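You operate a simulated robot arm through the tools that you are given. There is no shell and no other tool.

The job below is to be done with a simulated robot arm. You get a single attempt, and the scene is never put back.

## Task
Fit the fluted wheel and crimp the short brown duct at depth 5.
Fine: wheel in the grey cup, duct in the round dish, dial to OFF at the end; teal wheel and other short ducts stay.

The check looks at the end state, three seconds after you hand in, the way a careful person would. Anything else that was tipped, shoved, dropped, spilled or broken makes it a failure.

## Robot
A 7-joint arm with a two-finger parallel gripper, fixed in place. Base frame: the origin is at the foot of the arm, x ahead of it, y to its left, z up. Lengths are in m, angles in degrees, forces in N, time in s.
With the tool pointing down near the work surface it reaches from about 0.3 to 0.72 m from the base axis. Its first joint turns from -166.0 to 166.0 degrees. Payload 1.57 kg.
The tool frame sits at the grasp point between the pads (the TCP): z along the fingers, y along the line on which they close. The tips reach 0.03 m beyond it. Largest opening 0.08 m; finger width 0.017, thickness 0.012; the body of the gripper, 0.04 by 0.082 m, starts 0.08 m behind the TCP.
Orientation is that of the tool frame in the base frame, as [roll, pitch, yaw] about the fixed x, y, z axes, in that order (R = Rz(yaw) Ry(pitch) Rx(roll)). With the fingers straight down and closing along the base's y, the tool's x points along the base's -x, its y along +y and its z along -z.

## Interface
- The arm moves only by the tool jog_arm. Its argument "steps" is one flat list of numbers, 7 for each row, row after row: the shift along the base's x, y, z in units of 150 mm (1.0 is 150 mm), then the turn, a rotation vector about the base's x, y, z in units of 90 degrees (1.0 is 90 degrees), then the finger opening in m, from 0 to 0.08. In form: [dx, dy, dz, rx, ry, rz, gripper, dx, dy, dz, rx, ry, rz, gripper, ...]. A call has 1 to 20 rows; each row is the pose to reach, as a shift and turn from the pose commanded when the call began. A call with a number of a shift or a turn outside -1 to 1 is refused whole. Rows are played at 5 a second. More than 0.05 m and 8.6 degrees between two rows, or a gripper value outside its range, and nothing of the call is played. A pose out of reach is approached as far as the arm can. The call stops where the force on the tool passes 40 N (or 10 N more than at its start, if that is more) or the arm is blocked; 0.2 s more then pass. The fingers move at their own pace (about 0.072 m/s each) and stop on an object; they squeeze with about 39 N. The grip force told is the motor's: it shows also when the fingers shut on nothing. Time passes only in rows, and 0.2 s behind the last, so rows that repeat a pose let the fingers close. The reply holds the time, the measured pose of the TCP, the force on the tool along the base axes, the opening and the grip force, in the units named above and with some noise, with the torque about the TCP (base axes, N m) and any sound that the robot's microphone picked up.
- Cameras (640 x 400 px; columns grow to the right, rows downward): "scene" is fixed at [0.0519, -0.4983, 1.4898]; the picture's right is [0.85, -0.53, 0.00], its down [-0.16, -0.26, -0.95] and it looks along [0.50, 0.81, -0.31] (base axes); focal length 326 px, centre (320, 200). "wrist" rides on the gripper at [0.072, -0.007, -0.122] in the tool frame; the picture's right is [0.09, 1.00, 0.00], its down [-0.84, 0.08, -0.54] and it looks along [-0.54, 0.05, 0.84] (tool axes); focal length 238 px, centre (320, 200). There is no depth. A picture from a camera that has moved, and an enlarged one, comes with that camera's place and axes in the base frame and with its lens.
- grab_frame(camera): a new picture of that camera. The clock stands still meanwhile.
- raise_lower(by): slides the trunk up (or, below 0, down) by that many m; the arm rides with it, the base frame stays. It gives what a move gives, with no picture.
- close_up(camera, box): a new picture of the part [left, top, right, bottom] of that camera's present view, enlarged. The clock stands still meanwhile.
- close_job(): hands the job in; it is judged then, once.

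Places have to be worked out from the pictures, the camera data and where the tool is seen. Open the gripper and draw the arm clear of the work before you hand the job in, unless the task says otherwise.

The tools are called by a JSON object that holds its "method" and its "body". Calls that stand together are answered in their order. jog_arm: Moves the arm, as the interface text tells. Its arguments: {"type":"object","properties":{"steps":{"type":"array","items":{"type":"number"}}},"required":["steps"]} The other tools are called the same way: raise_lower (by) slides the trunk up or down; grab_frame (camera) takes a picture; close_up (camera, box) takes an enlarged picture of a part of a camera's view; close_job () hands the job in.

At the start:

```text
time: 0.0
ee_pos: [0.4608, 0.1562, 1.3618]
orientation: [180.0, 0.0, -180.0]
ft_force: [0.2, 0.4, -0.2]
moment: [0.02, -0.02, 0.01]
width: 0.08
grasp_force: 0.1
trunk travel left (down, up): [-0.4, 0.08]
```

scene: 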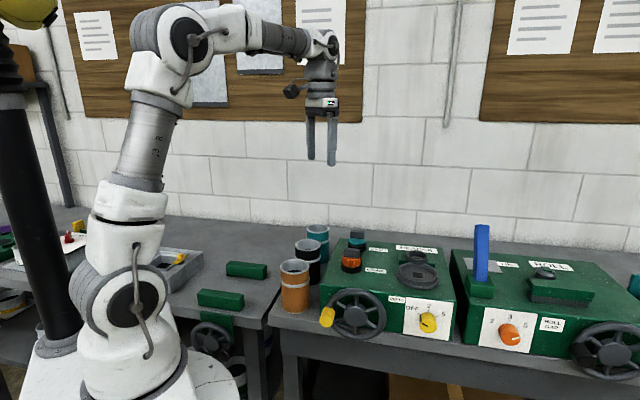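
wrist: 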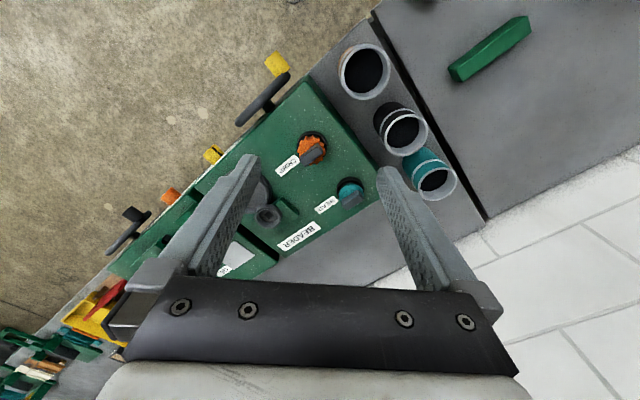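

I see a bench with machines (beader, roll) and a side table; I'll enlarge parts of the scene to read the labels and find the objects.

{"method": "close_up", "body": {"camera": "scene", "box": [260, 210, 460, 350]}}

{"method": "close_up", "body": {"camera": "scene", "box": [440, 210, 640, 390]}}

{"method": "close_up", "body": {"camera": "scene", "box": [140, 220, 340, 360]}}

{"method": "close_up", "body": {"camera": "scene", "box": [0, 180, 200, 320]}}

{"method": "close_up", "body": {"camera": "wrist", "box": [180, 30, 480, 260]}}

{"method": "close_up", "body": {"camera": "wrist", "box": [0, 130, 280, 400]}}

```text
2.86 times, centred on (360, 280) of scene
camera zoom: at [0.0519, -0.4983, 1.4898], right [0.85, -0.53, 0.0], down [-0.16, -0.26, -0.95], along [0.5, 0.81, -0.31], focal length 930 px, centre (206, -29)
```

zoom: 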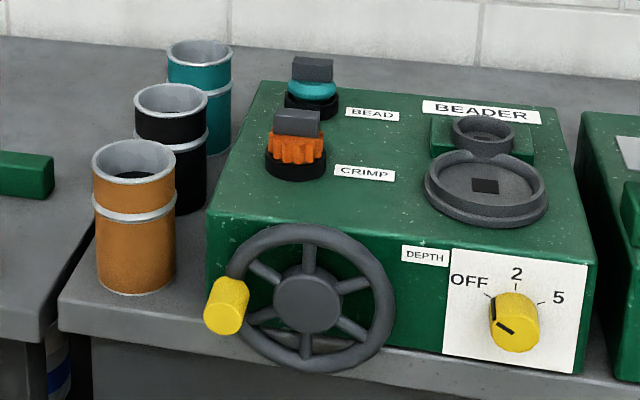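

```text
2.22 times, centred on (540, 300) of scene
camera zoom: at [0.0519, -0.4983, 1.4898], right [0.85, -0.53, 0.0], down [-0.16, -0.26, -0.95], along [0.5, 0.81, -0.31], focal length 724 px, centre (-169, -22)
```

zoom: 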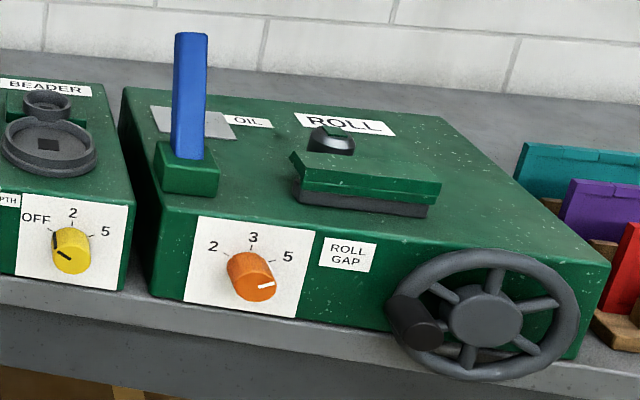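

```text
2.86 times, centred on (240, 290) of scene
camera zoom: at [0.0519, -0.4983, 1.4898], right [0.85, -0.53, 0.0], down [-0.16, -0.26, -0.95], along [0.5, 0.81, -0.31], focal length 930 px, centre (549, -57)
```

zoom: 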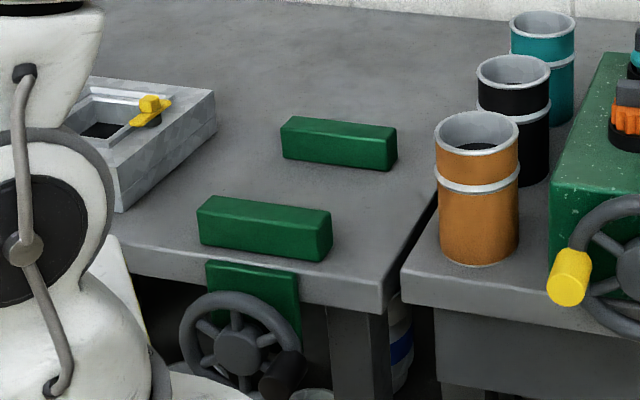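

```text
2.86 times, centred on (100, 250) of scene
camera zoom: at [0.0519, -0.4983, 1.4898], right [0.85, -0.53, 0.0], down [-0.16, -0.26, -0.95], along [0.5, 0.81, -0.31], focal length 930 px, centre (949, 57)
```

zoom: 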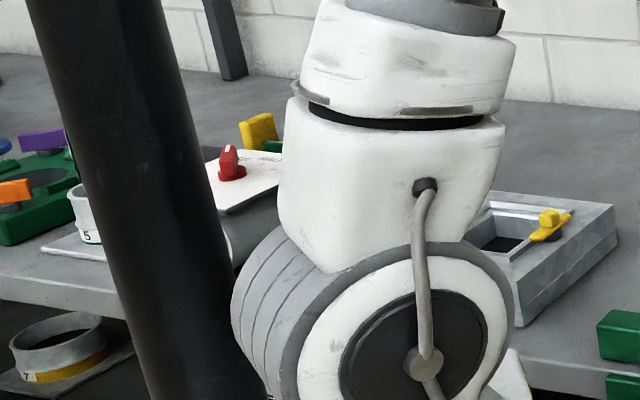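

```text
1.74 times, centred on (330, 145) of wrist
camera zoom: at [0.3894, 0.1493, 1.4828], right [-0.09, 1.0, 0.0], down [0.84, 0.08, 0.54], along [0.54, 0.05, -0.84], focal length 414 px, centre (303, 296)
```

zoom: 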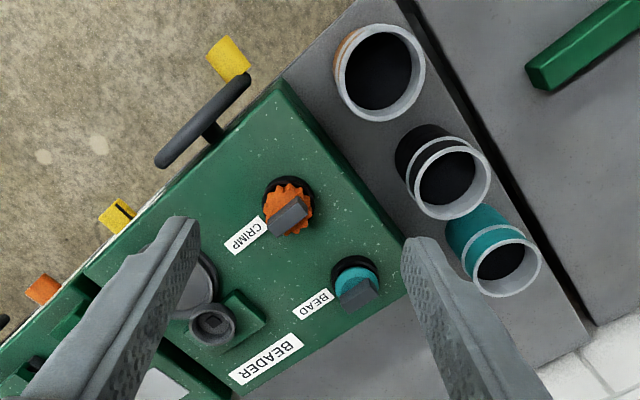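

```text
1.48 times, centred on (140, 265) of wrist
camera zoom: at [0.3894, 0.1493, 1.4828], right [-0.09, 1.0, 0.0], down [0.84, 0.08, 0.54], along [0.54, 0.05, -0.84], focal length 353 px, centre (587, 104)
```

zoom: 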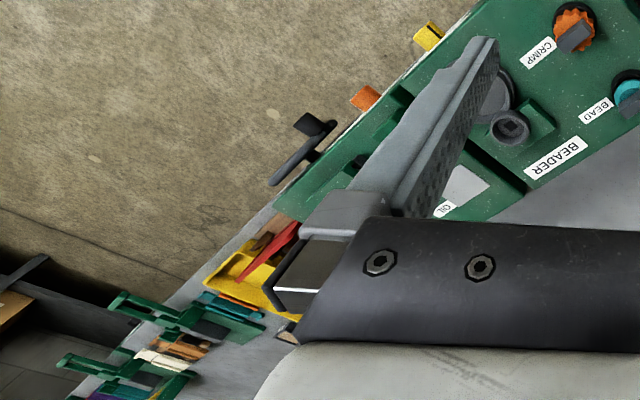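

The beader machine has the orange fluted "CRIMP" wheel on a stand, a grey cup and round dish, a depth dial at OFF and a hand crank. The front face seems to face about (-0.7,-0.7) and the brown duct is near (0.42, 0.225) with its top at z≈1.03. I'll turn the tool 45° and shift it to look at the machine square-on.

{"method": "jog_arm", "body": {"steps": [0.03, -0.14, -0.06, 0, 0, 0.083, 0.08, 0.06, -0.28, -0.12, 0, 0, 0.167, 0.08, 0.09, -0.42, -0.18, 0, 0, 0.25, 0.08, 0.12, -0.56, -0.24, 0, 0, 0.333, 0.08, 0.15, -0.7, -0.3, 0, 0, 0.417, 0.08, 0.18, -0.84, -0.36, 0, 0, 0.5, 0.08, 0.18, -0.84, -0.36, 0, 0, 0.5, 0.08]}}

{"method": "grab_frame", "body": {"camera": "wrist"}}

{"method": "grab_frame", "body": {"camera": "scene"}}

```text
time: 1.6
ee_pos: [0.4876, 0.03, 1.3075]
orientation: [179.9, 0.0, -134.9]
ft_force: [0.5, -0.6, 0.2]
moment: [0.05, 0.01, 0.0]
width: 0.0797
grasp_force: 0.1
trunk travel left (down, up): [-0.4, 0.08]
```

```text
taken
camera wrist: at [0.4425, -0.0258, 1.4291], right [-0.77, 0.64, 0.0], down [0.54, 0.65, 0.54], along [0.35, 0.42, -0.84], focal length 238 px, centre (320, 200)
```

wrist: 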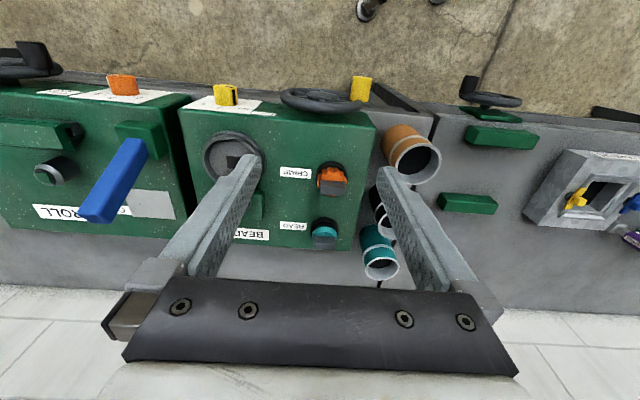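

```text
taken
```

scene: 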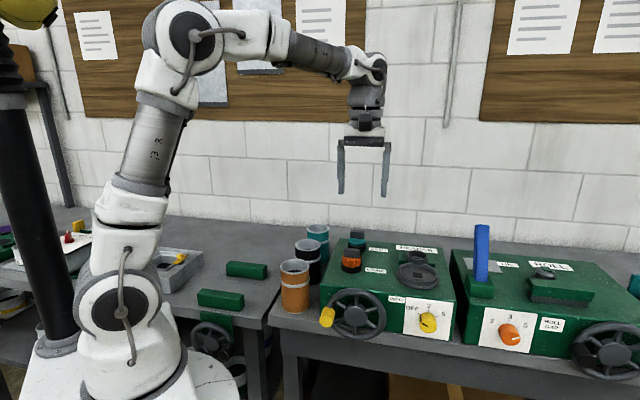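

The view is now square on to the beader; I'll enlarge it for accurate measurements.

{"method": "close_up", "body": {"camera": "wrist", "box": [170, 70, 450, 245]}}

{"method": "close_up", "body": {"camera": "scene", "box": [330, 225, 450, 300]}}

{"method": "close_up", "body": {"camera": "scene", "box": [310, 275, 460, 350]}}

{"method": "close_up", "body": {"camera": "scene", "box": [270, 220, 350, 320]}}

```text
2.29 times, centred on (310, 158) of wrist
camera zoom: at [0.4425, -0.0258, 1.4291], right [-0.77, 0.64, 0.0], down [0.54, 0.65, 0.54], along [0.35, 0.42, -0.84], focal length 545 px, centre (343, 297)
```

zoom: 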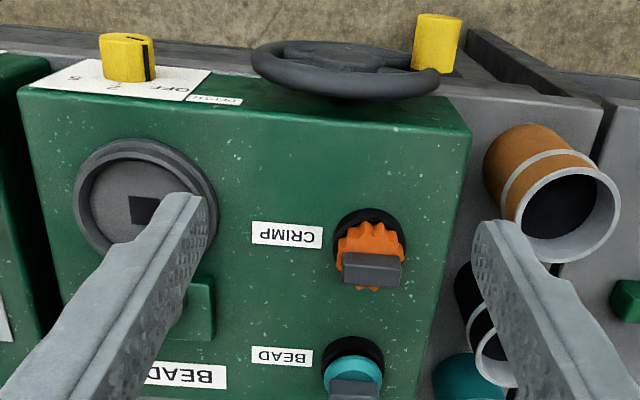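

```text
5.33 times, centred on (390, 262) of scene
camera zoom: at [0.0519, -0.4983, 1.4898], right [0.85, -0.53, 0.0], down [-0.16, -0.26, -0.95], along [0.5, 0.81, -0.31], focal length 1737 px, centre (-53, -133)
```

zoom: 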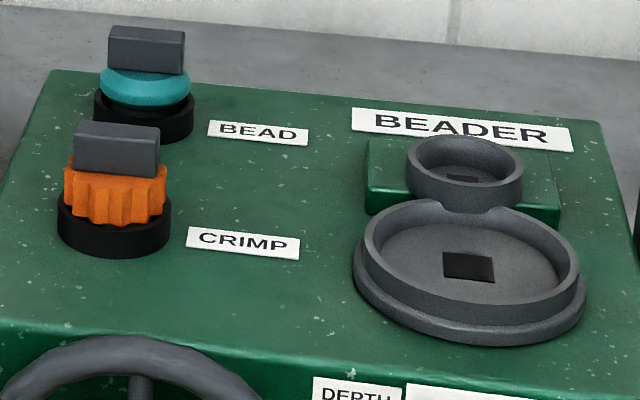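

```text
4.27 times, centred on (385, 312) of scene
camera zoom: at [0.0519, -0.4983, 1.4898], right [0.85, -0.53, 0.0], down [-0.16, -0.26, -0.95], along [0.5, 0.81, -0.31], focal length 1389 px, centre (43, -280)
```

zoom: 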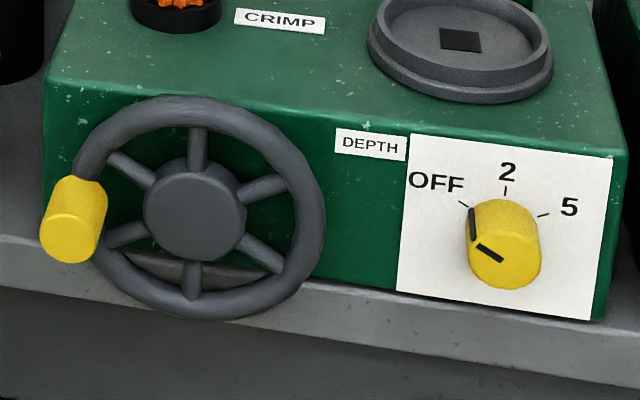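

```text
4.00 times, centred on (310, 270) of scene
camera zoom: at [0.0519, -0.4983, 1.4898], right [0.85, -0.53, 0.0], down [-0.16, -0.26, -0.95], along [0.5, 0.81, -0.31], focal length 1303 px, centre (360, -80)
```

zoom: 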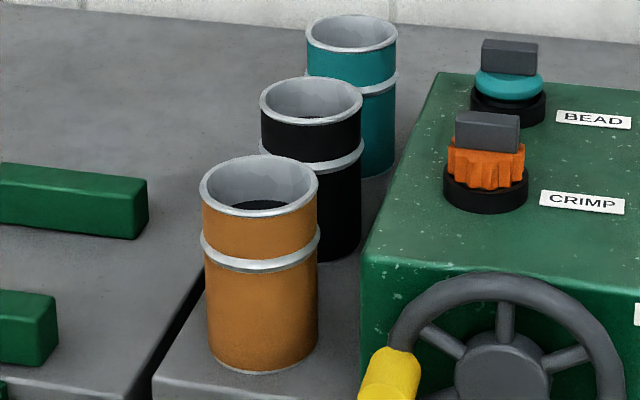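

Block handle on the crimp wheel is near (0.558, 0.146, 1.07) and lies along the machine's width; cup and dish are near (0.715, 0.057) and (0.69, 0.02), still uncertain. I'll turn the tool to the wheel-gripping yaw and look through the fingers at the cup and dish.

{"method": "jog_arm", "body": {"steps": [0.08, 0.05, -0.05, 0, 0, -0.083, 0.08, 0.16, 0.1, -0.1, 0, 0, -0.167, 0.08, 0.24, 0.15, -0.15, 0, 0, -0.25, 0.08, 0.32, 0.2, -0.2, 0, 0, -0.333, 0.08, 0.4, 0.25, -0.25, 0, 0, -0.417, 0.08, 0.48, 0.3, -0.3, 0, 0, -0.5, 0.08, 0.56, 0.35, -0.35, 0, 0, -0.583, 0.08, 0.64, 0.4, -0.4, 0, 0, -0.667, 0.08, 0.72, 0.45, -0.45, 0, 0, -0.75, 0.08, 0.8, 0.5, -0.5, 0, 0, -0.833, 0.08, 0.88, 0.55, -0.55, 0, 0, -0.917, 0.08, 0.96, 0.6, -0.58, 0, 0, -1.0, 0.08, 0.96, 0.6, -0.58, 0, 0, -1.0, 0.08]}}

{"method": "grab_frame", "body": {"camera": "wrist"}}

{"method": "grab_frame", "body": {"camera": "scene"}}

```text
time: 4.4
ee_pos: [0.6318, 0.1199, 1.2193]
orientation: [-180.0, 0.0, 135.0]
ft_force: [0.9, -0.4, -0.5]
moment: [-0.03, 0.02, 0.01]
width: 0.0799
grasp_force: 0.2
trunk travel left (down, up): [-0.4, 0.08]
```

```text
taken
camera wrist: at [0.5772, 0.1665, 1.3414], right [0.64, 0.77, 0.0], down [0.65, -0.54, 0.54], along [0.42, -0.35, -0.84], focal length 238 px, centre (320, 200)
```

wrist: 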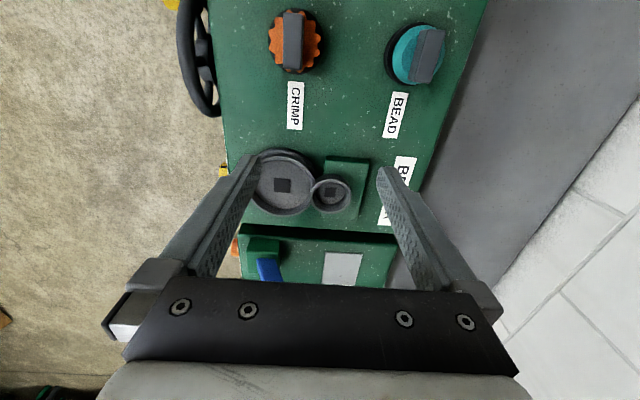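

```text
taken
```

scene: 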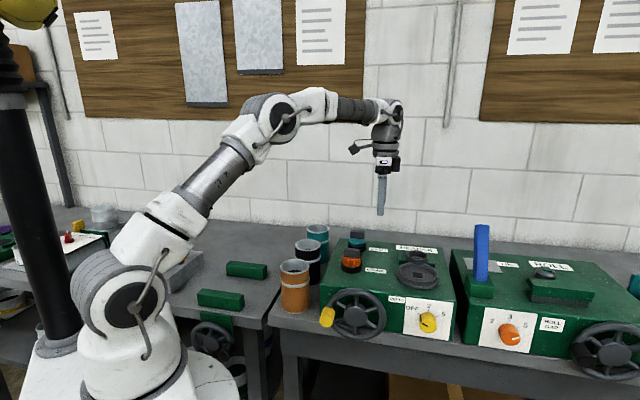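

{"method": "close_up", "body": {"camera": "wrist", "box": [220, 130, 420, 255]}}

{"method": "close_up", "body": {"camera": "wrist", "box": [200, 0, 480, 175]}}

```text
3.20 times, centred on (320, 192) of wrist
camera zoom: at [0.5772, 0.1665, 1.3414], right [0.64, 0.77, 0.0], down [0.65, -0.54, 0.54], along [0.42, -0.35, -0.84], focal length 763 px, centre (320, 224)
```

zoom: 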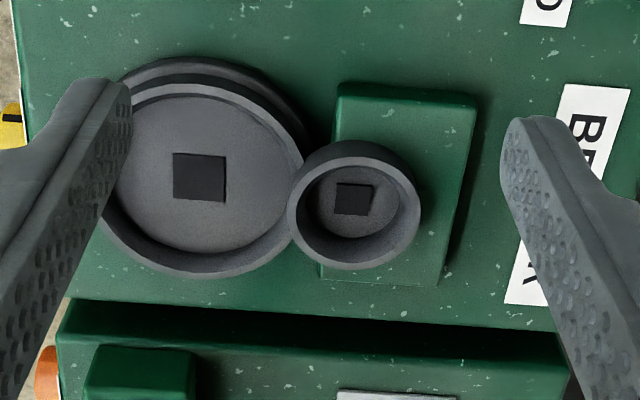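

```text
2.29 times, centred on (340, 88) of wrist
camera zoom: at [0.5772, 0.1665, 1.3414], right [0.64, 0.77, 0.0], down [0.65, -0.54, 0.54], along [0.42, -0.35, -0.84], focal length 545 px, centre (274, 457)
```

zoom: 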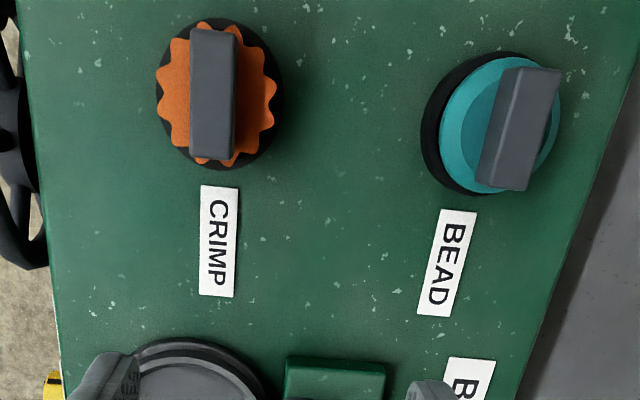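

Now I place the cup rim centre at about (0.722, 0.060, 1.056), dish centre at about (0.675, 0.0105, floor 1.034), and the crimp wheel handle at about (0.560, 0.149), spanning z 1.058–1.080. I'll hover above the handle to refine.

{"method": "jog_arm", "body": {"steps": [-0.12, 0.05, -0.12, 0, 0, 0, 0.08, -0.24, 0.1, -0.24, 0, 0, 0, 0.08, -0.36, 0.145, -0.36, 0, 0, 0, 0.08, -0.479, 0.193, -0.472, 0, 0, 0, 0.06, -0.479, 0.193, -0.472, 0, 0, 0, 0.06]}}

{"method": "grab_frame", "body": {"camera": "wrist"}}

{"method": "close_up", "body": {"camera": "scene", "box": [310, 180, 430, 280]}}

```text
time: 5.6
ee_pos: [0.5602, 0.1497, 1.1502]
orientation: [-180.0, 0.0, 135.0]
ft_force: [-0.3, 0.6, 1.1]
moment: [-0.01, -0.01, 0.01]
width: 0.0604
grasp_force: 0.0
trunk travel left (down, up): [-0.4, 0.08]
```

```text
taken
camera wrist: at [0.5051, 0.1953, 1.2713], right [0.64, 0.77, 0.0], down [0.65, -0.54, 0.54], along [0.42, -0.35, -0.84], focal length 238 px, centre (320, 200)
```

wrist: 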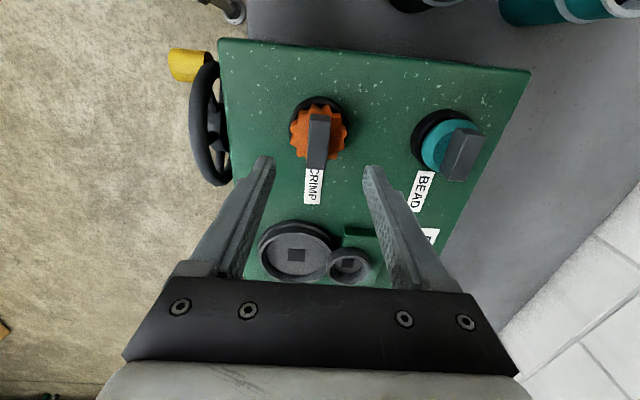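

```text
4.00 times, centred on (370, 230) of scene
camera zoom: at [0.0519, -0.4983, 1.4898], right [0.85, -0.53, 0.0], down [-0.16, -0.26, -0.95], along [0.5, 0.81, -0.31], focal length 1303 px, centre (120, 80)
```

zoom: 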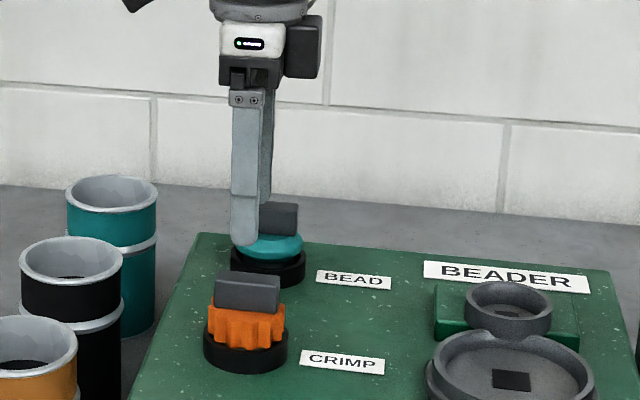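

{"method": "close_up", "body": {"camera": "wrist", "box": [270, 80, 370, 180]}}

{"method": "close_up", "body": {"camera": "scene", "box": [340, 210, 400, 280]}}

```text
4.00 times, centred on (320, 130) of wrist
camera zoom: at [0.5051, 0.1953, 1.2713], right [0.64, 0.77, 0.0], down [0.65, -0.54, 0.54], along [0.42, -0.35, -0.84], focal length 953 px, centre (320, 480)
```

zoom: 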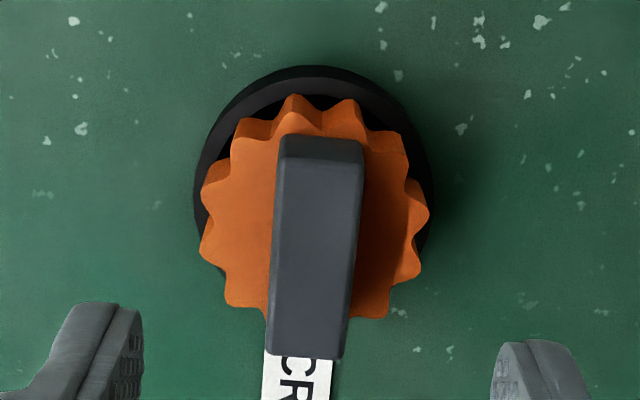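

```text
5.71 times, centred on (370, 245) of scene
camera zoom: at [0.0519, -0.4983, 1.4898], right [0.85, -0.53, 0.0], down [-0.16, -0.26, -0.95], along [0.5, 0.81, -0.31], focal length 1861 px, centre (34, -57)
```

zoom: 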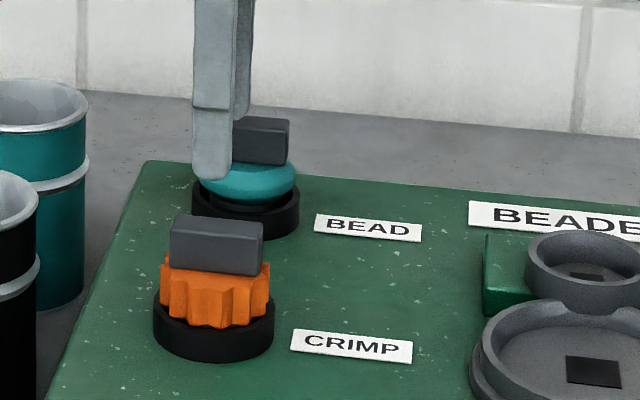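

The handle centre lies within a few mm of the tool axis, offset about 2 mm toward the front. I'll descend so that the fingertips end about 4 mm above the wheel's top, fingers open.

{"method": "jog_arm", "body": {"steps": [-0.022, 0.005, -0.1, 0, 0, 0, 0.06, -0.022, 0.005, -0.2, 0, 0, 0, 0.06, -0.022, 0.005, -0.3, 0, 0, 0, 0.06, -0.022, 0.005, -0.383, 0, 0, 0, 0.06, -0.022, 0.005, -0.383, 0, 0, 0, 0.06]}}

{"method": "close_up", "body": {"camera": "scene", "box": [320, 200, 420, 280]}}

{"method": "close_up", "body": {"camera": "wrist", "box": [240, 120, 400, 220]}}

```text
time: 6.8
ee_pos: [0.556, 0.1497, 1.0922]
orientation: [180.0, 0.0, 135.0]
ft_force: [0.5, -0.3, 0.0]
moment: [-0.01, 0.01, -0.01]
width: 0.0601
grasp_force: 0.0
trunk travel left (down, up): [-0.4, 0.08]
```

```text
5.00 times, centred on (370, 240) of scene
camera zoom: at [0.0519, -0.4983, 1.4898], right [0.85, -0.53, 0.0], down [-0.16, -0.26, -0.95], along [0.5, 0.81, -0.31], focal length 1628 px, centre (70, 0)
```

zoom: 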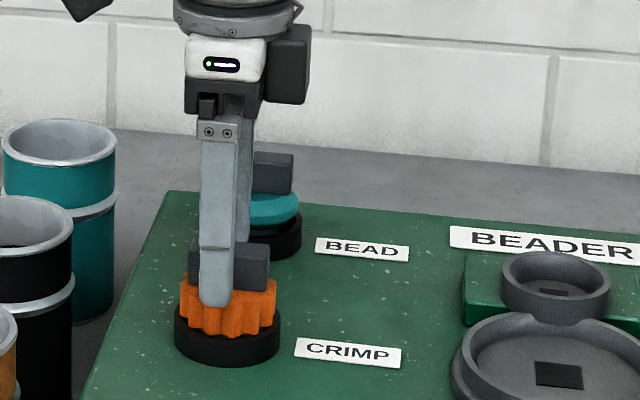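

```text
4.00 times, centred on (320, 170) of wrist
camera zoom: at [0.5016, 0.1961, 1.2133], right [0.64, 0.77, 0.0], down [0.65, -0.54, 0.54], along [0.42, -0.35, -0.84], focal length 953 px, centre (320, 320)
```

zoom: 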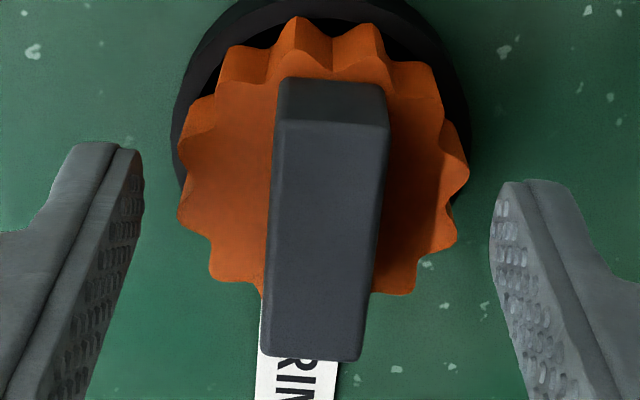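

The fingers straddle the handle centrally. Closing on it, letting it settle.

{"method": "jog_arm", "body": {"steps": [0, 0, 0, 0, 0, 0, 0.03, 0, 0, 0, 0, 0, 0, 0.0, 0, 0, 0, 0, 0, 0, 0.0, 0, 0, 0, 0, 0, 0, 0.0]}}

{"method": "close_up", "body": {"camera": "scene", "box": [320, 200, 420, 280]}}

```text
time: 7.8
ee_pos: [0.5572, 0.1495, 1.0922]
orientation: [179.9, -0.1, 135.0]
ft_force: [0.2, -0.3, -0.6]
moment: [-0.04, -0.03, 0.0]
width: 0.0174
grasp_force: 31.9
trunk travel left (down, up): [-0.4, 0.08]
```

```text
5.00 times, centred on (370, 240) of scene
camera zoom: at [0.0519, -0.4983, 1.4898], right [0.85, -0.53, 0.0], down [-0.16, -0.26, -0.95], along [0.5, 0.81, -0.31], focal length 1628 px, centre (70, 0)
```

zoom: 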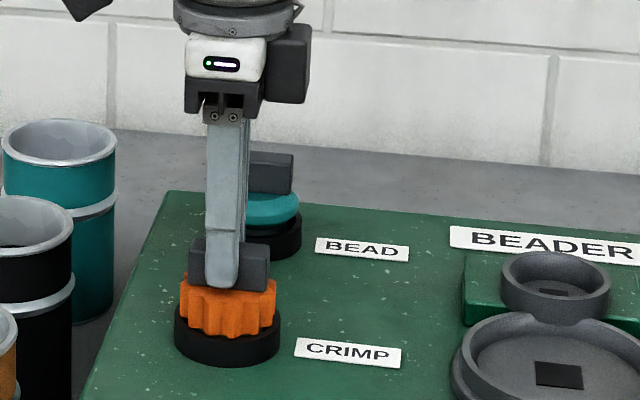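

The handle is gripped (width 17.4 mm). I'll lift straight up about 8 cm and look at the underside.

{"method": "jog_arm", "body": {"steps": [0, 0, 0.1, 0, 0, 0, 0.0, 0, 0, 0.25, 0, 0, 0, 0.0, 0, 0, 0.4, 0, 0, 0, 0.0, 0, 0, 0.55, 0, 0, 0, 0.0, 0, 0, 0.55, 0, 0, 0, 0.0]}}

{"method": "close_up", "body": {"camera": "scene", "box": [320, 190, 420, 280]}}

{"method": "grab_frame", "body": {"camera": "wrist"}}

```text
time: 9.0
ee_pos: [0.556, 0.1501, 1.1748]
orientation: [179.9, -0.1, 135.0]
ft_force: [0.0, -0.9, -1.8]
moment: [0.0, 0.02, 0.01]
width: 0.0173
grasp_force: 32.4
trunk travel left (down, up): [-0.4, 0.08]
```

```text
4.44 times, centred on (370, 235) of scene
camera zoom: at [0.0519, -0.4983, 1.4898], right [0.85, -0.53, 0.0], down [-0.16, -0.26, -0.95], along [0.5, 0.81, -0.31], focal length 1447 px, centre (98, 44)
```

zoom: 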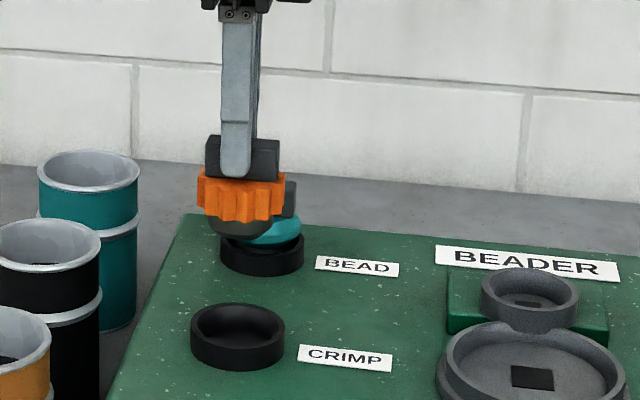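

```text
taken
camera wrist: at [0.501, 0.1963, 1.2962], right [0.64, 0.77, 0.0], down [0.65, -0.54, 0.54], along [0.42, -0.35, -0.84], focal length 238 px, centre (320, 200)
```

wrist: 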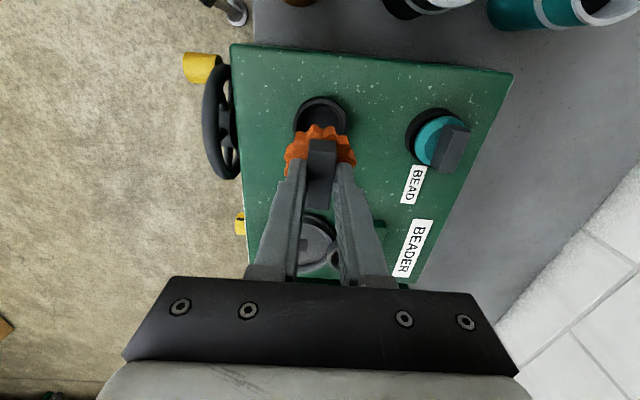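

The wheel came out with a round dark hub under it, and the stand is empty. I'll carry it to about 7 cm short of the cup at moderate height to measure the wheel relative to the cup.

{"method": "jog_arm", "body": {"steps": [0.2, -0.07, 0, 0, 0, 0, 0.0, 0.4, -0.14, 0, 0, 0, 0, 0.0, 0.6, -0.21, -0.08, 0, 0, 0, 0.0, 0.772, -0.269, -0.167, 0, 0, 0, 0.0, 0.772, -0.269, -0.167, 0, 0, 0, 0.0, 0.772, -0.269, -0.167, 0, 0, 0, 0.0]}}

{"method": "close_up", "body": {"camera": "scene", "box": [370, 205, 450, 290]}}

{"method": "close_up", "body": {"camera": "wrist", "box": [240, 100, 400, 300]}}

{"method": "grab_frame", "body": {"camera": "wrist"}}

```text
time: 10.4
ee_pos: [0.6714, 0.1098, 1.1489]
orientation: [180.0, 0.0, 135.0]
ft_force: [0.4, 0.0, -0.5]
moment: [0.02, -0.04, -0.01]
width: 0.0175
grasp_force: 32.1
trunk travel left (down, up): [-0.4, 0.08]
```

```text
4.71 times, centred on (410, 248) of scene
camera zoom: at [0.0519, -0.4983, 1.4898], right [0.85, -0.53, 0.0], down [-0.16, -0.26, -0.95], along [0.5, 0.81, -0.31], focal length 1532 px, centre (-104, -24)
```

zoom: 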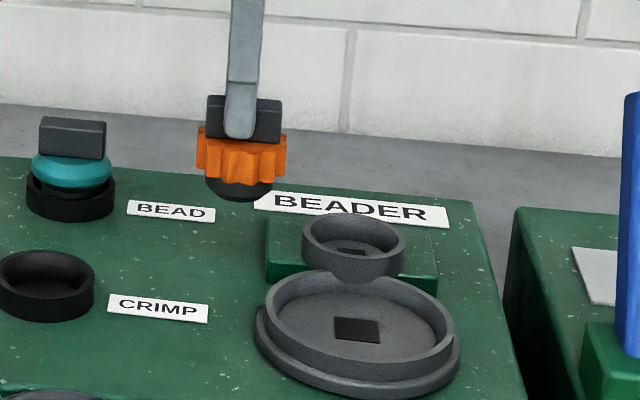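

```text
2.00 times, centred on (320, 200) of wrist
camera zoom: at [0.6163, 0.1558, 1.2708], right [0.64, 0.77, 0.0], down [0.65, -0.54, 0.54], along [0.42, -0.35, -0.84], focal length 477 px, centre (320, 200)
```

zoom: 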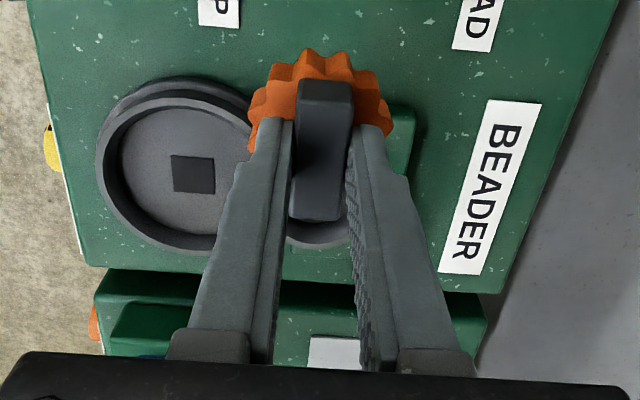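

```text
taken
camera wrist: at [0.6163, 0.1558, 1.2708], right [0.64, 0.77, 0.0], down [0.65, -0.54, 0.54], along [0.42, -0.35, -0.84], focal length 238 px, centre (320, 200)
```

wrist: 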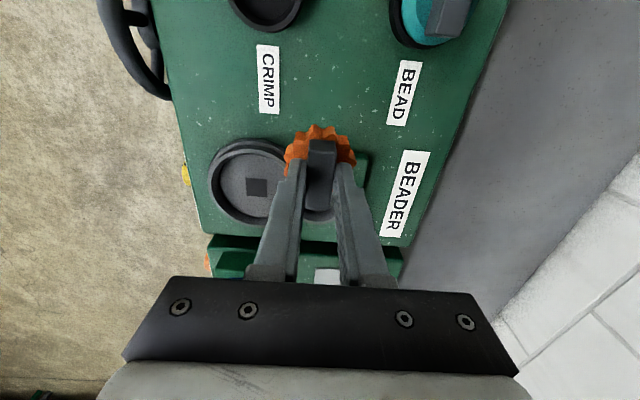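

Correcting a ~5 px offset of the scene camera (visible from the known fingertip position), both cameras agree on the cup at (0.724, 0.0615, rim 1.054) and the dish at (0.6755, 0.012). I'll hover the wheel directly over the cup, hub just above the rim, and check the alignment.

{"method": "jog_arm", "body": {"steps": [0.11, -0.1, 0, 0, 0, 0, 0.0, 0.22, -0.2, 0, 0, 0, 0, 0.0, 0.337, -0.313, 0, 0, 0, 0, 0.0, 0.337, -0.313, -0.05, 0, 0, 0, 0.0, 0.337, -0.313, -0.05, 0, 0, 0, 0.0]}}

{"method": "close_up", "body": {"camera": "scene", "box": [390, 215, 450, 275]}}

{"method": "close_up", "body": {"camera": "wrist", "box": [240, 100, 400, 220]}}

```text
time: 11.6
ee_pos: [0.7043, 0.0638, 1.1419]
orientation: [180.0, 0.0, 135.1]
ft_force: [0.1, 0.3, -1.6]
moment: [0.0, -0.03, 0.02]
width: 0.0177
grasp_force: 32.7
out of reach, approached as far as the arm can: row 2, 3, 4, 5
trunk travel left (down, up): [-0.4, 0.08]
```

```text
6.67 times, centred on (420, 245) of scene
camera zoom: at [0.0519, -0.4983, 1.4898], right [0.85, -0.53, 0.0], down [-0.16, -0.26, -0.95], along [0.5, 0.81, -0.31], focal length 2171 px, centre (-347, -100)
```

zoom: 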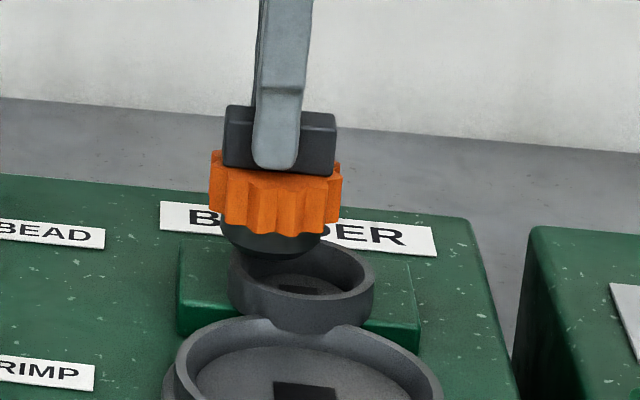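

```text
3.33 times, centred on (320, 160) of wrist
camera zoom: at [0.6497, 0.1115, 1.2621], right [0.64, 0.77, 0.0], down [0.65, -0.54, 0.54], along [0.42, -0.35, -0.84], focal length 794 px, centre (320, 333)
```

zoom: 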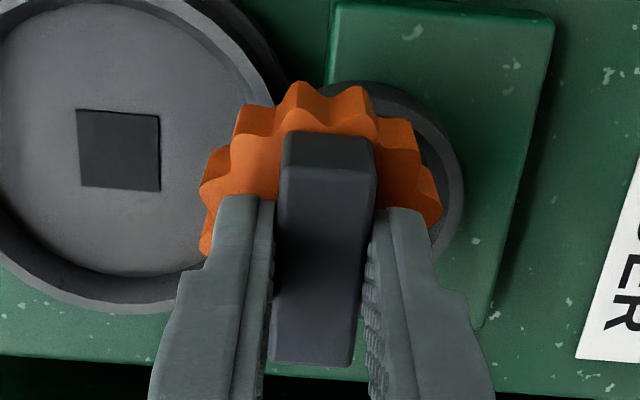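

The arm ran out of reach at x≈0.704. The shoulder sits low relative to the wrist, so raising the trunk should bring more reach; it just lifts the wheel, which is safe.

{"method": "raise_lower", "body": {"by": 0.08}}

{"method": "grab_frame", "body": {"camera": "scene"}}

```text
time: 12.8
ee_pos: [0.7057, 0.0645, 1.2223]
orientation: [-179.9, -0.1, 135.0]
ft_force: [-0.1, 0.3, -1.4]
moment: [-0.01, -0.01, -0.02]
width: 0.0172
grasp_force: 32.1
trunk travel left (down, up): [-0.48, 0.0]
```

```text
taken
```

scene: 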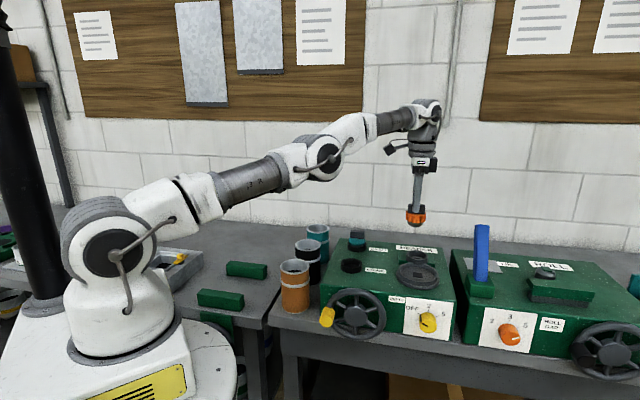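

Now I'll descend part of the way with no lateral shift, to see what commanded pose the arm now takes as reference.

{"method": "jog_arm", "body": {"steps": [0, 0, -0.1, 0, 0, 0, 0.0, 0, 0, -0.2, 0, 0, 0, 0.0, 0, 0, -0.3, 0, 0, 0, 0.0, 0, 0, -0.3, 0, 0, 0, 0.0]}}

```text
time: 13.8
ee_pos: [0.7103, 0.0657, 1.1774]
orientation: [-179.8, -0.1, 135.1]
ft_force: [-0.4, 0.0, -1.5]
moment: [0.02, -0.03, 0.01]
width: 0.0172
grasp_force: 32.3
out of reach, approached as far as the arm can: row 3, 4
trunk travel left (down, up): [-0.48, 0.0]
```

Reach is still a few mm short with the tool strictly vertical. A 3° tilt (fingers leaning outward) buys the missing centimetre; I'll apply it while hovering and check where it lands.

{"method": "jog_arm", "body": {"steps": [-0.025, 0, -0.05, 0, -0.0167, 0, 0.0, -0.025, 0, -0.1, 0, -0.0333, 0, 0.0, -0.025, 0, -0.183, 0, -0.0333, 0, 0.0, -0.025, 0, -0.183, 0, -0.0333, 0, 0.0]}}

{"method": "close_up", "body": {"camera": "scene", "box": [390, 215, 450, 275]}}

{"method": "close_up", "body": {"camera": "wrist", "box": [240, 100, 400, 220]}}

```text
time: 14.8
ee_pos: [0.7252, 0.067, 1.1512]
orientation: [177.9, 2.2, 134.8]
ft_force: [0.2, -0.5, -1.1]
moment: [-0.01, 0.0, -0.01]
width: 0.0175
grasp_force: 32.1
out of reach, approached as far as the arm can: row 1, 2, 3, 4
trunk travel left (down, up): [-0.48, 0.0]
```

```text
6.67 times, centred on (420, 245) of scene
camera zoom: at [0.0519, -0.4983, 1.4898], right [0.85, -0.53, 0.0], down [-0.16, -0.26, -0.95], along [0.5, 0.81, -0.31], focal length 2171 px, centre (-347, -100)
```

zoom: 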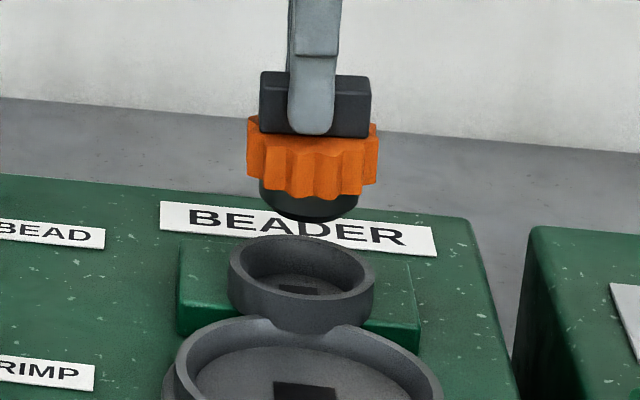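

```text
3.33 times, centred on (320, 160) of wrist
camera zoom: at [0.6641, 0.1134, 1.2695], right [0.64, 0.77, 0.03], down [0.62, -0.54, 0.57], along [0.46, -0.35, -0.82], focal length 794 px, centre (320, 333)
```

zoom: 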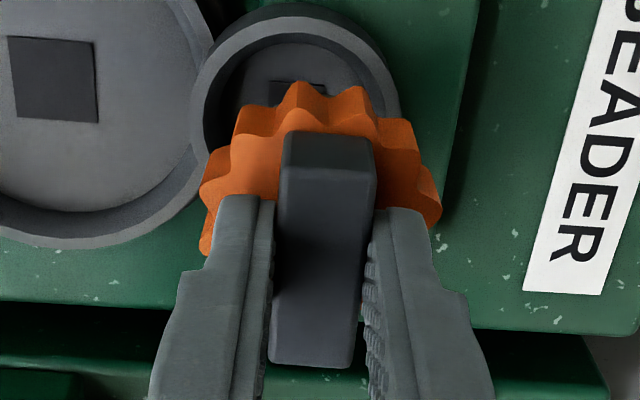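

With the 3° tilt the arm now reaches past the cup. The pictures put the hub about 6.5 mm too far back (away from the machine's front); I'll shift back by (-4.7, -4.7) mm and re-measure.

{"method": "jog_arm", "body": {"steps": [-0.031, -0.031, 0, 0, 0, 0, 0.0, -0.031, -0.031, 0, 0, 0, 0, 0.0]}}

{"method": "close_up", "body": {"camera": "scene", "box": [390, 215, 450, 275]}}

{"method": "close_up", "body": {"camera": "wrist", "box": [240, 100, 400, 220]}}

```text
time: 15.4
ee_pos: [0.7258, 0.0627, 1.1524]
orientation: [178.0, 1.9, 134.8]
ft_force: [0.2, 0.0, -1.7]
moment: [-0.01, 0.0, -0.02]
width: 0.0172
grasp_force: 32.5
out of reach, approached as far as the arm can: row 1, 2
trunk travel left (down, up): [-0.48, 0.0]
```

```text
6.67 times, centred on (420, 245) of scene
camera zoom: at [0.0519, -0.4983, 1.4898], right [0.85, -0.53, 0.0], down [-0.16, -0.26, -0.95], along [0.5, 0.81, -0.31], focal length 2171 px, centre (-347, -100)
```

zoom: 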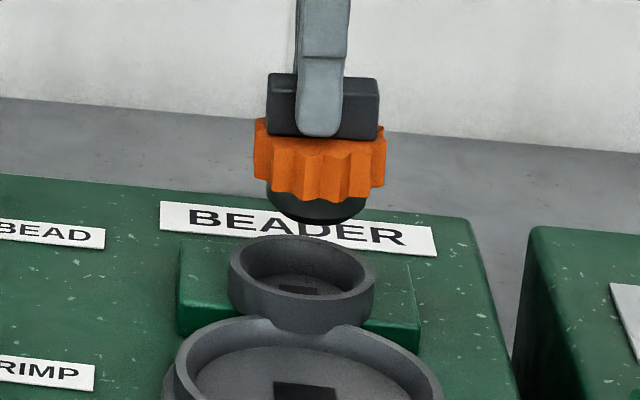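

```text
3.33 times, centred on (320, 160) of wrist
camera zoom: at [0.6642, 0.1092, 1.2702], right [0.64, 0.77, 0.03], down [0.62, -0.54, 0.57], along [0.46, -0.35, -0.82], focal length 794 px, centre (320, 333)
```

zoom: 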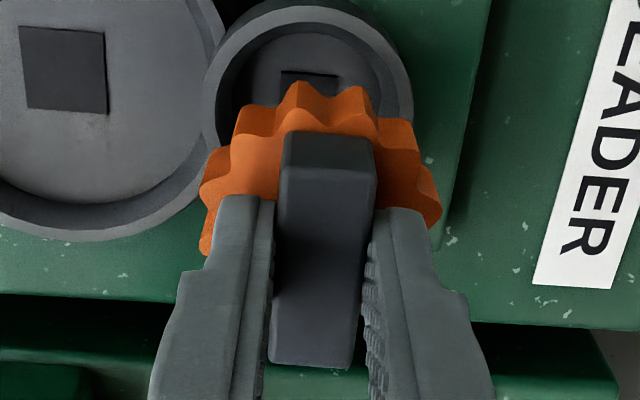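

y followed but x was saturated (the commanded x is still beyond reach). I'll pull the commanded x back further, in small rows, and see when it responds.

{"method": "jog_arm", "body": {"steps": [-0.03, 0, 0, 0, 0, 0, 0.0, -0.06, 0, 0, 0, 0, 0, 0.0, -0.06, 0, 0, 0, 0, 0, 0.0]}}

```text
time: 16.2
ee_pos: [0.7254, 0.0641, 1.1527]
orientation: [178.0, 2.1, 135.0]
ft_force: [0.1, -0.9, -0.9]
moment: [0.01, 0.0, 0.01]
width: 0.0175
grasp_force: 32.2
out of reach, approached as far as the arm can: row 1, 2, 3
trunk travel left (down, up): [-0.48, 0.0]
```

{"method": "jog_arm", "body": {"steps": [-0.03, 0, 0, 0, 0, 0, 0.0, -0.06, 0, 0, 0, 0, 0, 0.0, -0.09, 0, 0, 0, 0, 0, 0.0, -0.09, 0, 0, 0, 0, 0, 0.0]}}

```text
time: 17.2
ee_pos: [0.7256, 0.0659, 1.1547]
orientation: [177.9, 2.1, 134.9]
ft_force: [-0.1, 1.1, -2.0]
moment: [0.04, -0.02, 0.01]
width: 0.0174
grasp_force: 32.1
out of reach, approached as far as the arm can: row 1, 2, 3, 4
trunk travel left (down, up): [-0.48, 0.0]
```

{"method": "jog_arm", "body": {"steps": [-0.05, 0, 0, 0, 0, 0, 0.0, -0.1, 0, 0, 0, 0, 0, 0.0, -0.15, 0, 0, 0, 0, 0, 0.0, -0.15, 0, 0, 0, 0, 0, 0.0]}}

```text
time: 18.2
ee_pos: [0.7244, 0.0675, 1.1564]
orientation: [178.0, 2.1, 134.9]
ft_force: [0.1, 0.0, 0.1]
moment: [0.0, 0.01, 0.0]
width: 0.0173
grasp_force: 31.9
out of reach, approached as far as the arm can: row 1, 2, 3, 4
trunk travel left (down, up): [-0.48, 0.0]
```

{"method": "jog_arm", "body": {"steps": [-0.1, 0, 0, 0, 0, 0, 0.0, -0.2, 0, 0, 0, 0, 0, 0.0, -0.3, 0, 0, 0, 0, 0, 0.0, -0.3, 0, 0, 0, 0, 0, 0.0]}}

```text
time: 19.2
ee_pos: [0.7252, 0.0687, 1.1598]
orientation: [177.9, 2.0, 134.9]
ft_force: [0.1, 0.0, -1.1]
moment: [-0.03, 0.02, -0.03]
width: 0.0172
grasp_force: 32.0
out of reach, approached as far as the arm can: row 1, 2, 3, 4
trunk travel left (down, up): [-0.48, 0.0]
```

The arm doesn't come inward: it appears stuck at full extension (a straight-elbow singularity). I'll hold for several rows to see whether the commanded pose is still pulling it.

{"method": "jog_arm", "body": {"steps": [0, 0, 0, 0, 0, 0, 0.0, 0, 0, 0, 0, 0, 0, 0.0, 0, 0, 0, 0, 0, 0, 0.0, 0, 0, 0, 0, 0, 0, 0.0, 0, 0, 0, 0, 0, 0, 0.0]}}

{"method": "grab_frame", "body": {"camera": "scene"}}

```text
time: 20.4
ee_pos: [0.724, 0.0693, 1.1595]
orientation: [178.0, 2.1, 134.9]
ft_force: [0.4, 0.5, -1.7]
moment: [-0.01, 0.02, -0.01]
width: 0.0173
grasp_force: 32.6
trunk travel left (down, up): [-0.48, 0.0]
```

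```text
taken
```

scene: 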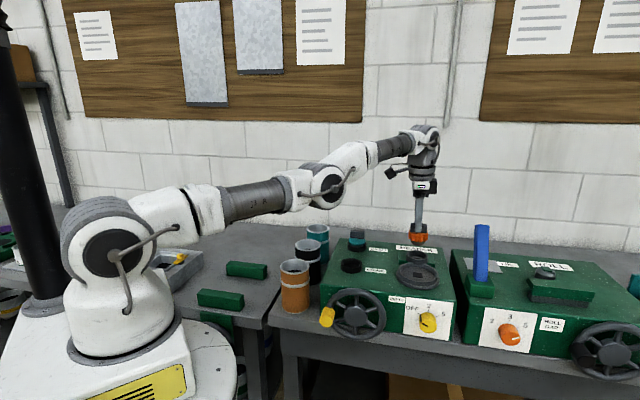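

No flag now, so after a failed row the reference simply resets to the reached pose. I'll ask for a firm inward and slightly upward move repeated over many rows to get the elbow to bend.

{"method": "jog_arm", "body": {"steps": [-0.3, 0, 0.1, 0, 0, 0, 0.0, -0.3, 0, 0.1, 0, 0, 0, 0.0, -0.3, 0, 0.1, 0, 0, 0, 0.0, -0.3, 0, 0.1, 0, 0, 0, 0.0, -0.3, 0, 0.1, 0, 0, 0, 0.0, -0.3, 0, 0.1, 0, 0, 0, 0.0, -0.3, 0, 0.1, 0, 0, 0, 0.0, -0.3, 0, 0.1, 0, 0, 0, 0.0]}}

```text
time: 22.2
ee_pos: [0.7221, 0.0716, 1.1777]
orientation: [177.9, 2.1, 134.9]
ft_force: [-0.1, -0.4, -1.1]
moment: [-0.01, 0.01, -0.06]
width: 0.0174
grasp_force: 32.2
out of reach, approached as far as the arm can: row 1, 2, 3, 4, 5, 6, 7, 8
trunk travel left (down, up): [-0.48, 0.0]
```

Still singular. I'll try a larger inward and upward request (well clear of everything) so the solver has enough error to bend the elbow.

{"method": "jog_arm", "body": {"steps": [-0.2, 0, 0.2, 0, 0, 0, 0.0, -0.4, 0, 0.4, 0, 0, 0, 0.0, -0.6, 0, 0.5, 0, 0, 0, 0.0, -0.8, 0, 0.5, 0, 0, 0, 0.0, -1.0, 0, 0.5, 0, 0, 0, 0.0, -1.0, 0, 0.5, 0, 0, 0, 0.0, -1.0, 0, 0.5, 0, 0, 0, 0.0, -1.0, 0, 0.5, 0, 0, 0, 0.0]}}

{"method": "grab_frame", "body": {"camera": "scene"}}

```text
time: 24.0
ee_pos: [0.6965, 0.0862, 1.2807]
orientation: [177.8, 2.1, 134.9]
ft_force: [0.6, -0.1, -1.1]
moment: [0.02, -0.03, 0.01]
width: 0.0173
grasp_force: 32.2
out of reach, approached as far as the arm can: row 1, 2, 3, 4, 5, 6, 7, 8
trunk travel left (down, up): [-0.48, 0.0]
```

```text
taken
```

scene: 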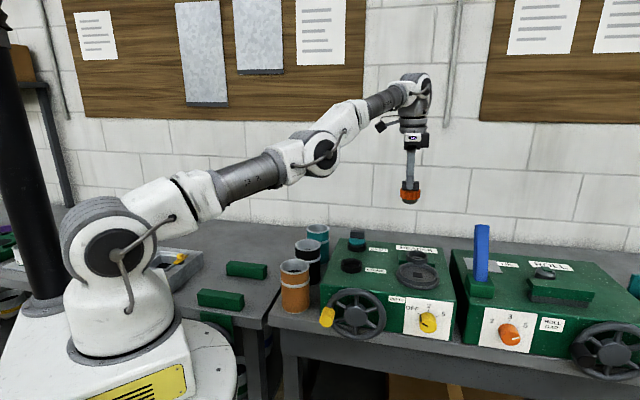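

{"method": "jog_arm", "body": {"steps": [-0.3, 0, 0, 0, 0, 0, 0.0, -0.6, 0, 0, 0, 0, 0, 0.0, -0.9, 0, 0, 0, 0, 0, 0.0, -0.9, 0, 0, 0, 0, 0, 0.0, -0.9, 0, 0, 0, 0, 0, 0.0, -0.9, 0, 0, 0, 0, 0, 0.0]}}

```text
time: 25.4
ee_pos: [0.6789, 0.1057, 1.3247]
orientation: [177.9, 2.1, 134.9]
ft_force: [0.1, -0.2, -1.1]
moment: [0.03, -0.01, -0.02]
width: 0.0173
grasp_force: 32.1
out of reach, approached as far as the arm can: row 1, 2, 3, 4, 5, 6
trunk travel left (down, up): [-0.48, 0.0]
```

The elbow looks hyper-extended slightly past straight (it sags below the shoulder–wrist line), so inward requests push it against its limit. I'll request outward to swing it back through straight, then inward, well above everything.

{"method": "jog_arm", "body": {"steps": [0.1, 0, 0, 0, 0, 0, 0.0, 0.2, 0, 0, 0, 0, 0, 0.0, 0.3, 0, 0, 0, 0, 0, 0.0, 0.2, 0, 0, 0, 0, 0, 0.0, 0.0, 0, 0, 0, 0, 0, 0.0, -0.2, 0, 0, 0, 0, 0, 0.0, -0.4, 0, 0, 0, 0, 0, 0.0, -0.4, 0, 0, 0, 0, 0, 0.0]}}

{"method": "grab_frame", "body": {"camera": "scene"}}

```text
time: 27.2
ee_pos: [0.669, 0.1125, 1.3405]
orientation: [178.1, 2.1, 134.9]
ft_force: [0.3, -0.5, -1.1]
moment: [-0.01, 0.0, -0.02]
width: 0.0172
grasp_force: 32.1
out of reach, approached as far as the arm can: row 1, 2, 3, 4, 6, 7, 8
trunk travel left (down, up): [-0.48, 0.0]
```

```text
taken
```

scene: 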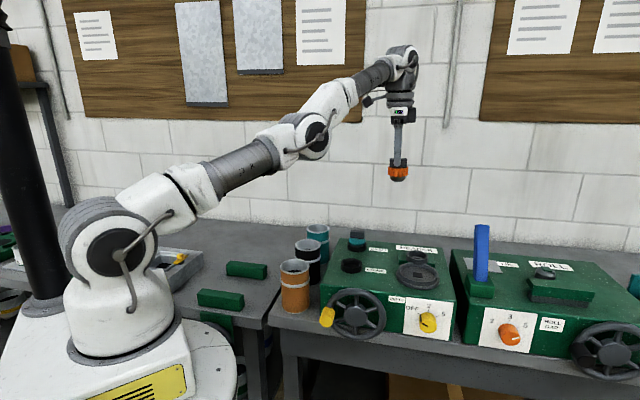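

Confirmed visually: the elbow sags below the line. I'll push out along the true shoulder–wrist direction so the elbow passes through straight, then draw in along that same line.

{"method": "jog_arm", "body": {"steps": [0.02, 0.003, 0.014, 0, 0, 0, 0.0, 0.27, 0.045, 0.19, 0, 0, 0, 0.0, 0, 0, 0, 0, 0, 0, 0.0, -0.1, -0.017, -0.07, 0, 0, 0, 0.0, -0.2, -0.034, -0.14, 0, 0, 0, 0.0, -0.2, -0.034, -0.14, 0, 0, 0, 0.0]}}

```text
time: 28.6
ee_pos: [0.6414, 0.107, 1.3189]
orientation: [177.9, 2.2, 134.8]
ft_force: [0.8, -0.1, -1.8]
moment: [0.02, 0.03, -0.01]
width: 0.0174
grasp_force: 32.3
out of reach, approached as far as the arm can: row 2
trunk travel left (down, up): [-0.48, 0.0]
```

The elbow flipped back and the arm moves inward freely again. I'll now descend first, then go outward to hover over the cup with a 4.5° lean, which keeps margin from full extension.

{"method": "jog_arm", "body": {"steps": [0, -0.05, -0.25, 0, 0, 0, 0.0, 0.05, -0.1, -0.5, 0, -0.008, 0, 0.0, 0.1, -0.15, -0.75, 0, -0.0167, 0, 0.0, 0.15, -0.2, -0.95, 0, -0.0167, 0, 0.0, 0.3, -0.25, -1.0, 0, -0.0167, 0, 0.0, 0.4, -0.28, -1.0, 0, -0.0167, 0, 0.0, 0.48, -0.299, -1.0, 0, -0.0167, 0, 0.0, 0.51, -0.299, -1.0, 0, -0.0167, 0, 0.0, 0.51, -0.299, -1.0, 0, -0.0167, 0, 0.0]}}

{"method": "close_up", "body": {"camera": "scene", "box": [390, 215, 450, 275]}}

{"method": "close_up", "body": {"camera": "wrist", "box": [240, 100, 400, 220]}}

```text
time: 30.6
ee_pos: [0.7185, 0.0616, 1.171]
orientation: [176.8, 3.2, 134.9]
ft_force: [-0.1, 0.7, -1.8]
moment: [-0.03, 0.0, 0.02]
width: 0.0175
grasp_force: 32.1
trunk travel left (down, up): [-0.48, 0.0]
```

```text
6.67 times, centred on (420, 245) of scene
camera zoom: at [0.0519, -0.4983, 1.4898], right [0.85, -0.53, 0.0], down [-0.16, -0.26, -0.95], along [0.5, 0.81, -0.31], focal length 2171 px, centre (-347, -100)
```

zoom: 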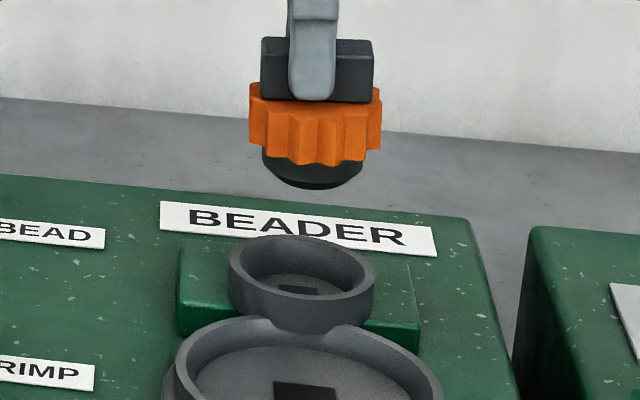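

```text
3.33 times, centred on (320, 160) of wrist
camera zoom: at [0.6532, 0.1087, 1.2865], right [0.64, 0.77, 0.05], down [0.6, -0.54, 0.59], along [0.48, -0.35, -0.81], focal length 794 px, centre (320, 333)
```

zoom: 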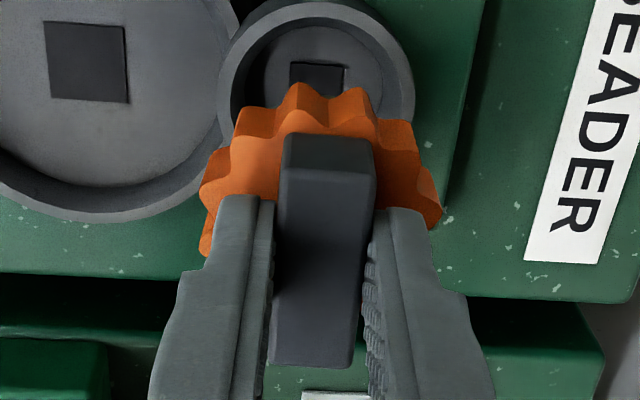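

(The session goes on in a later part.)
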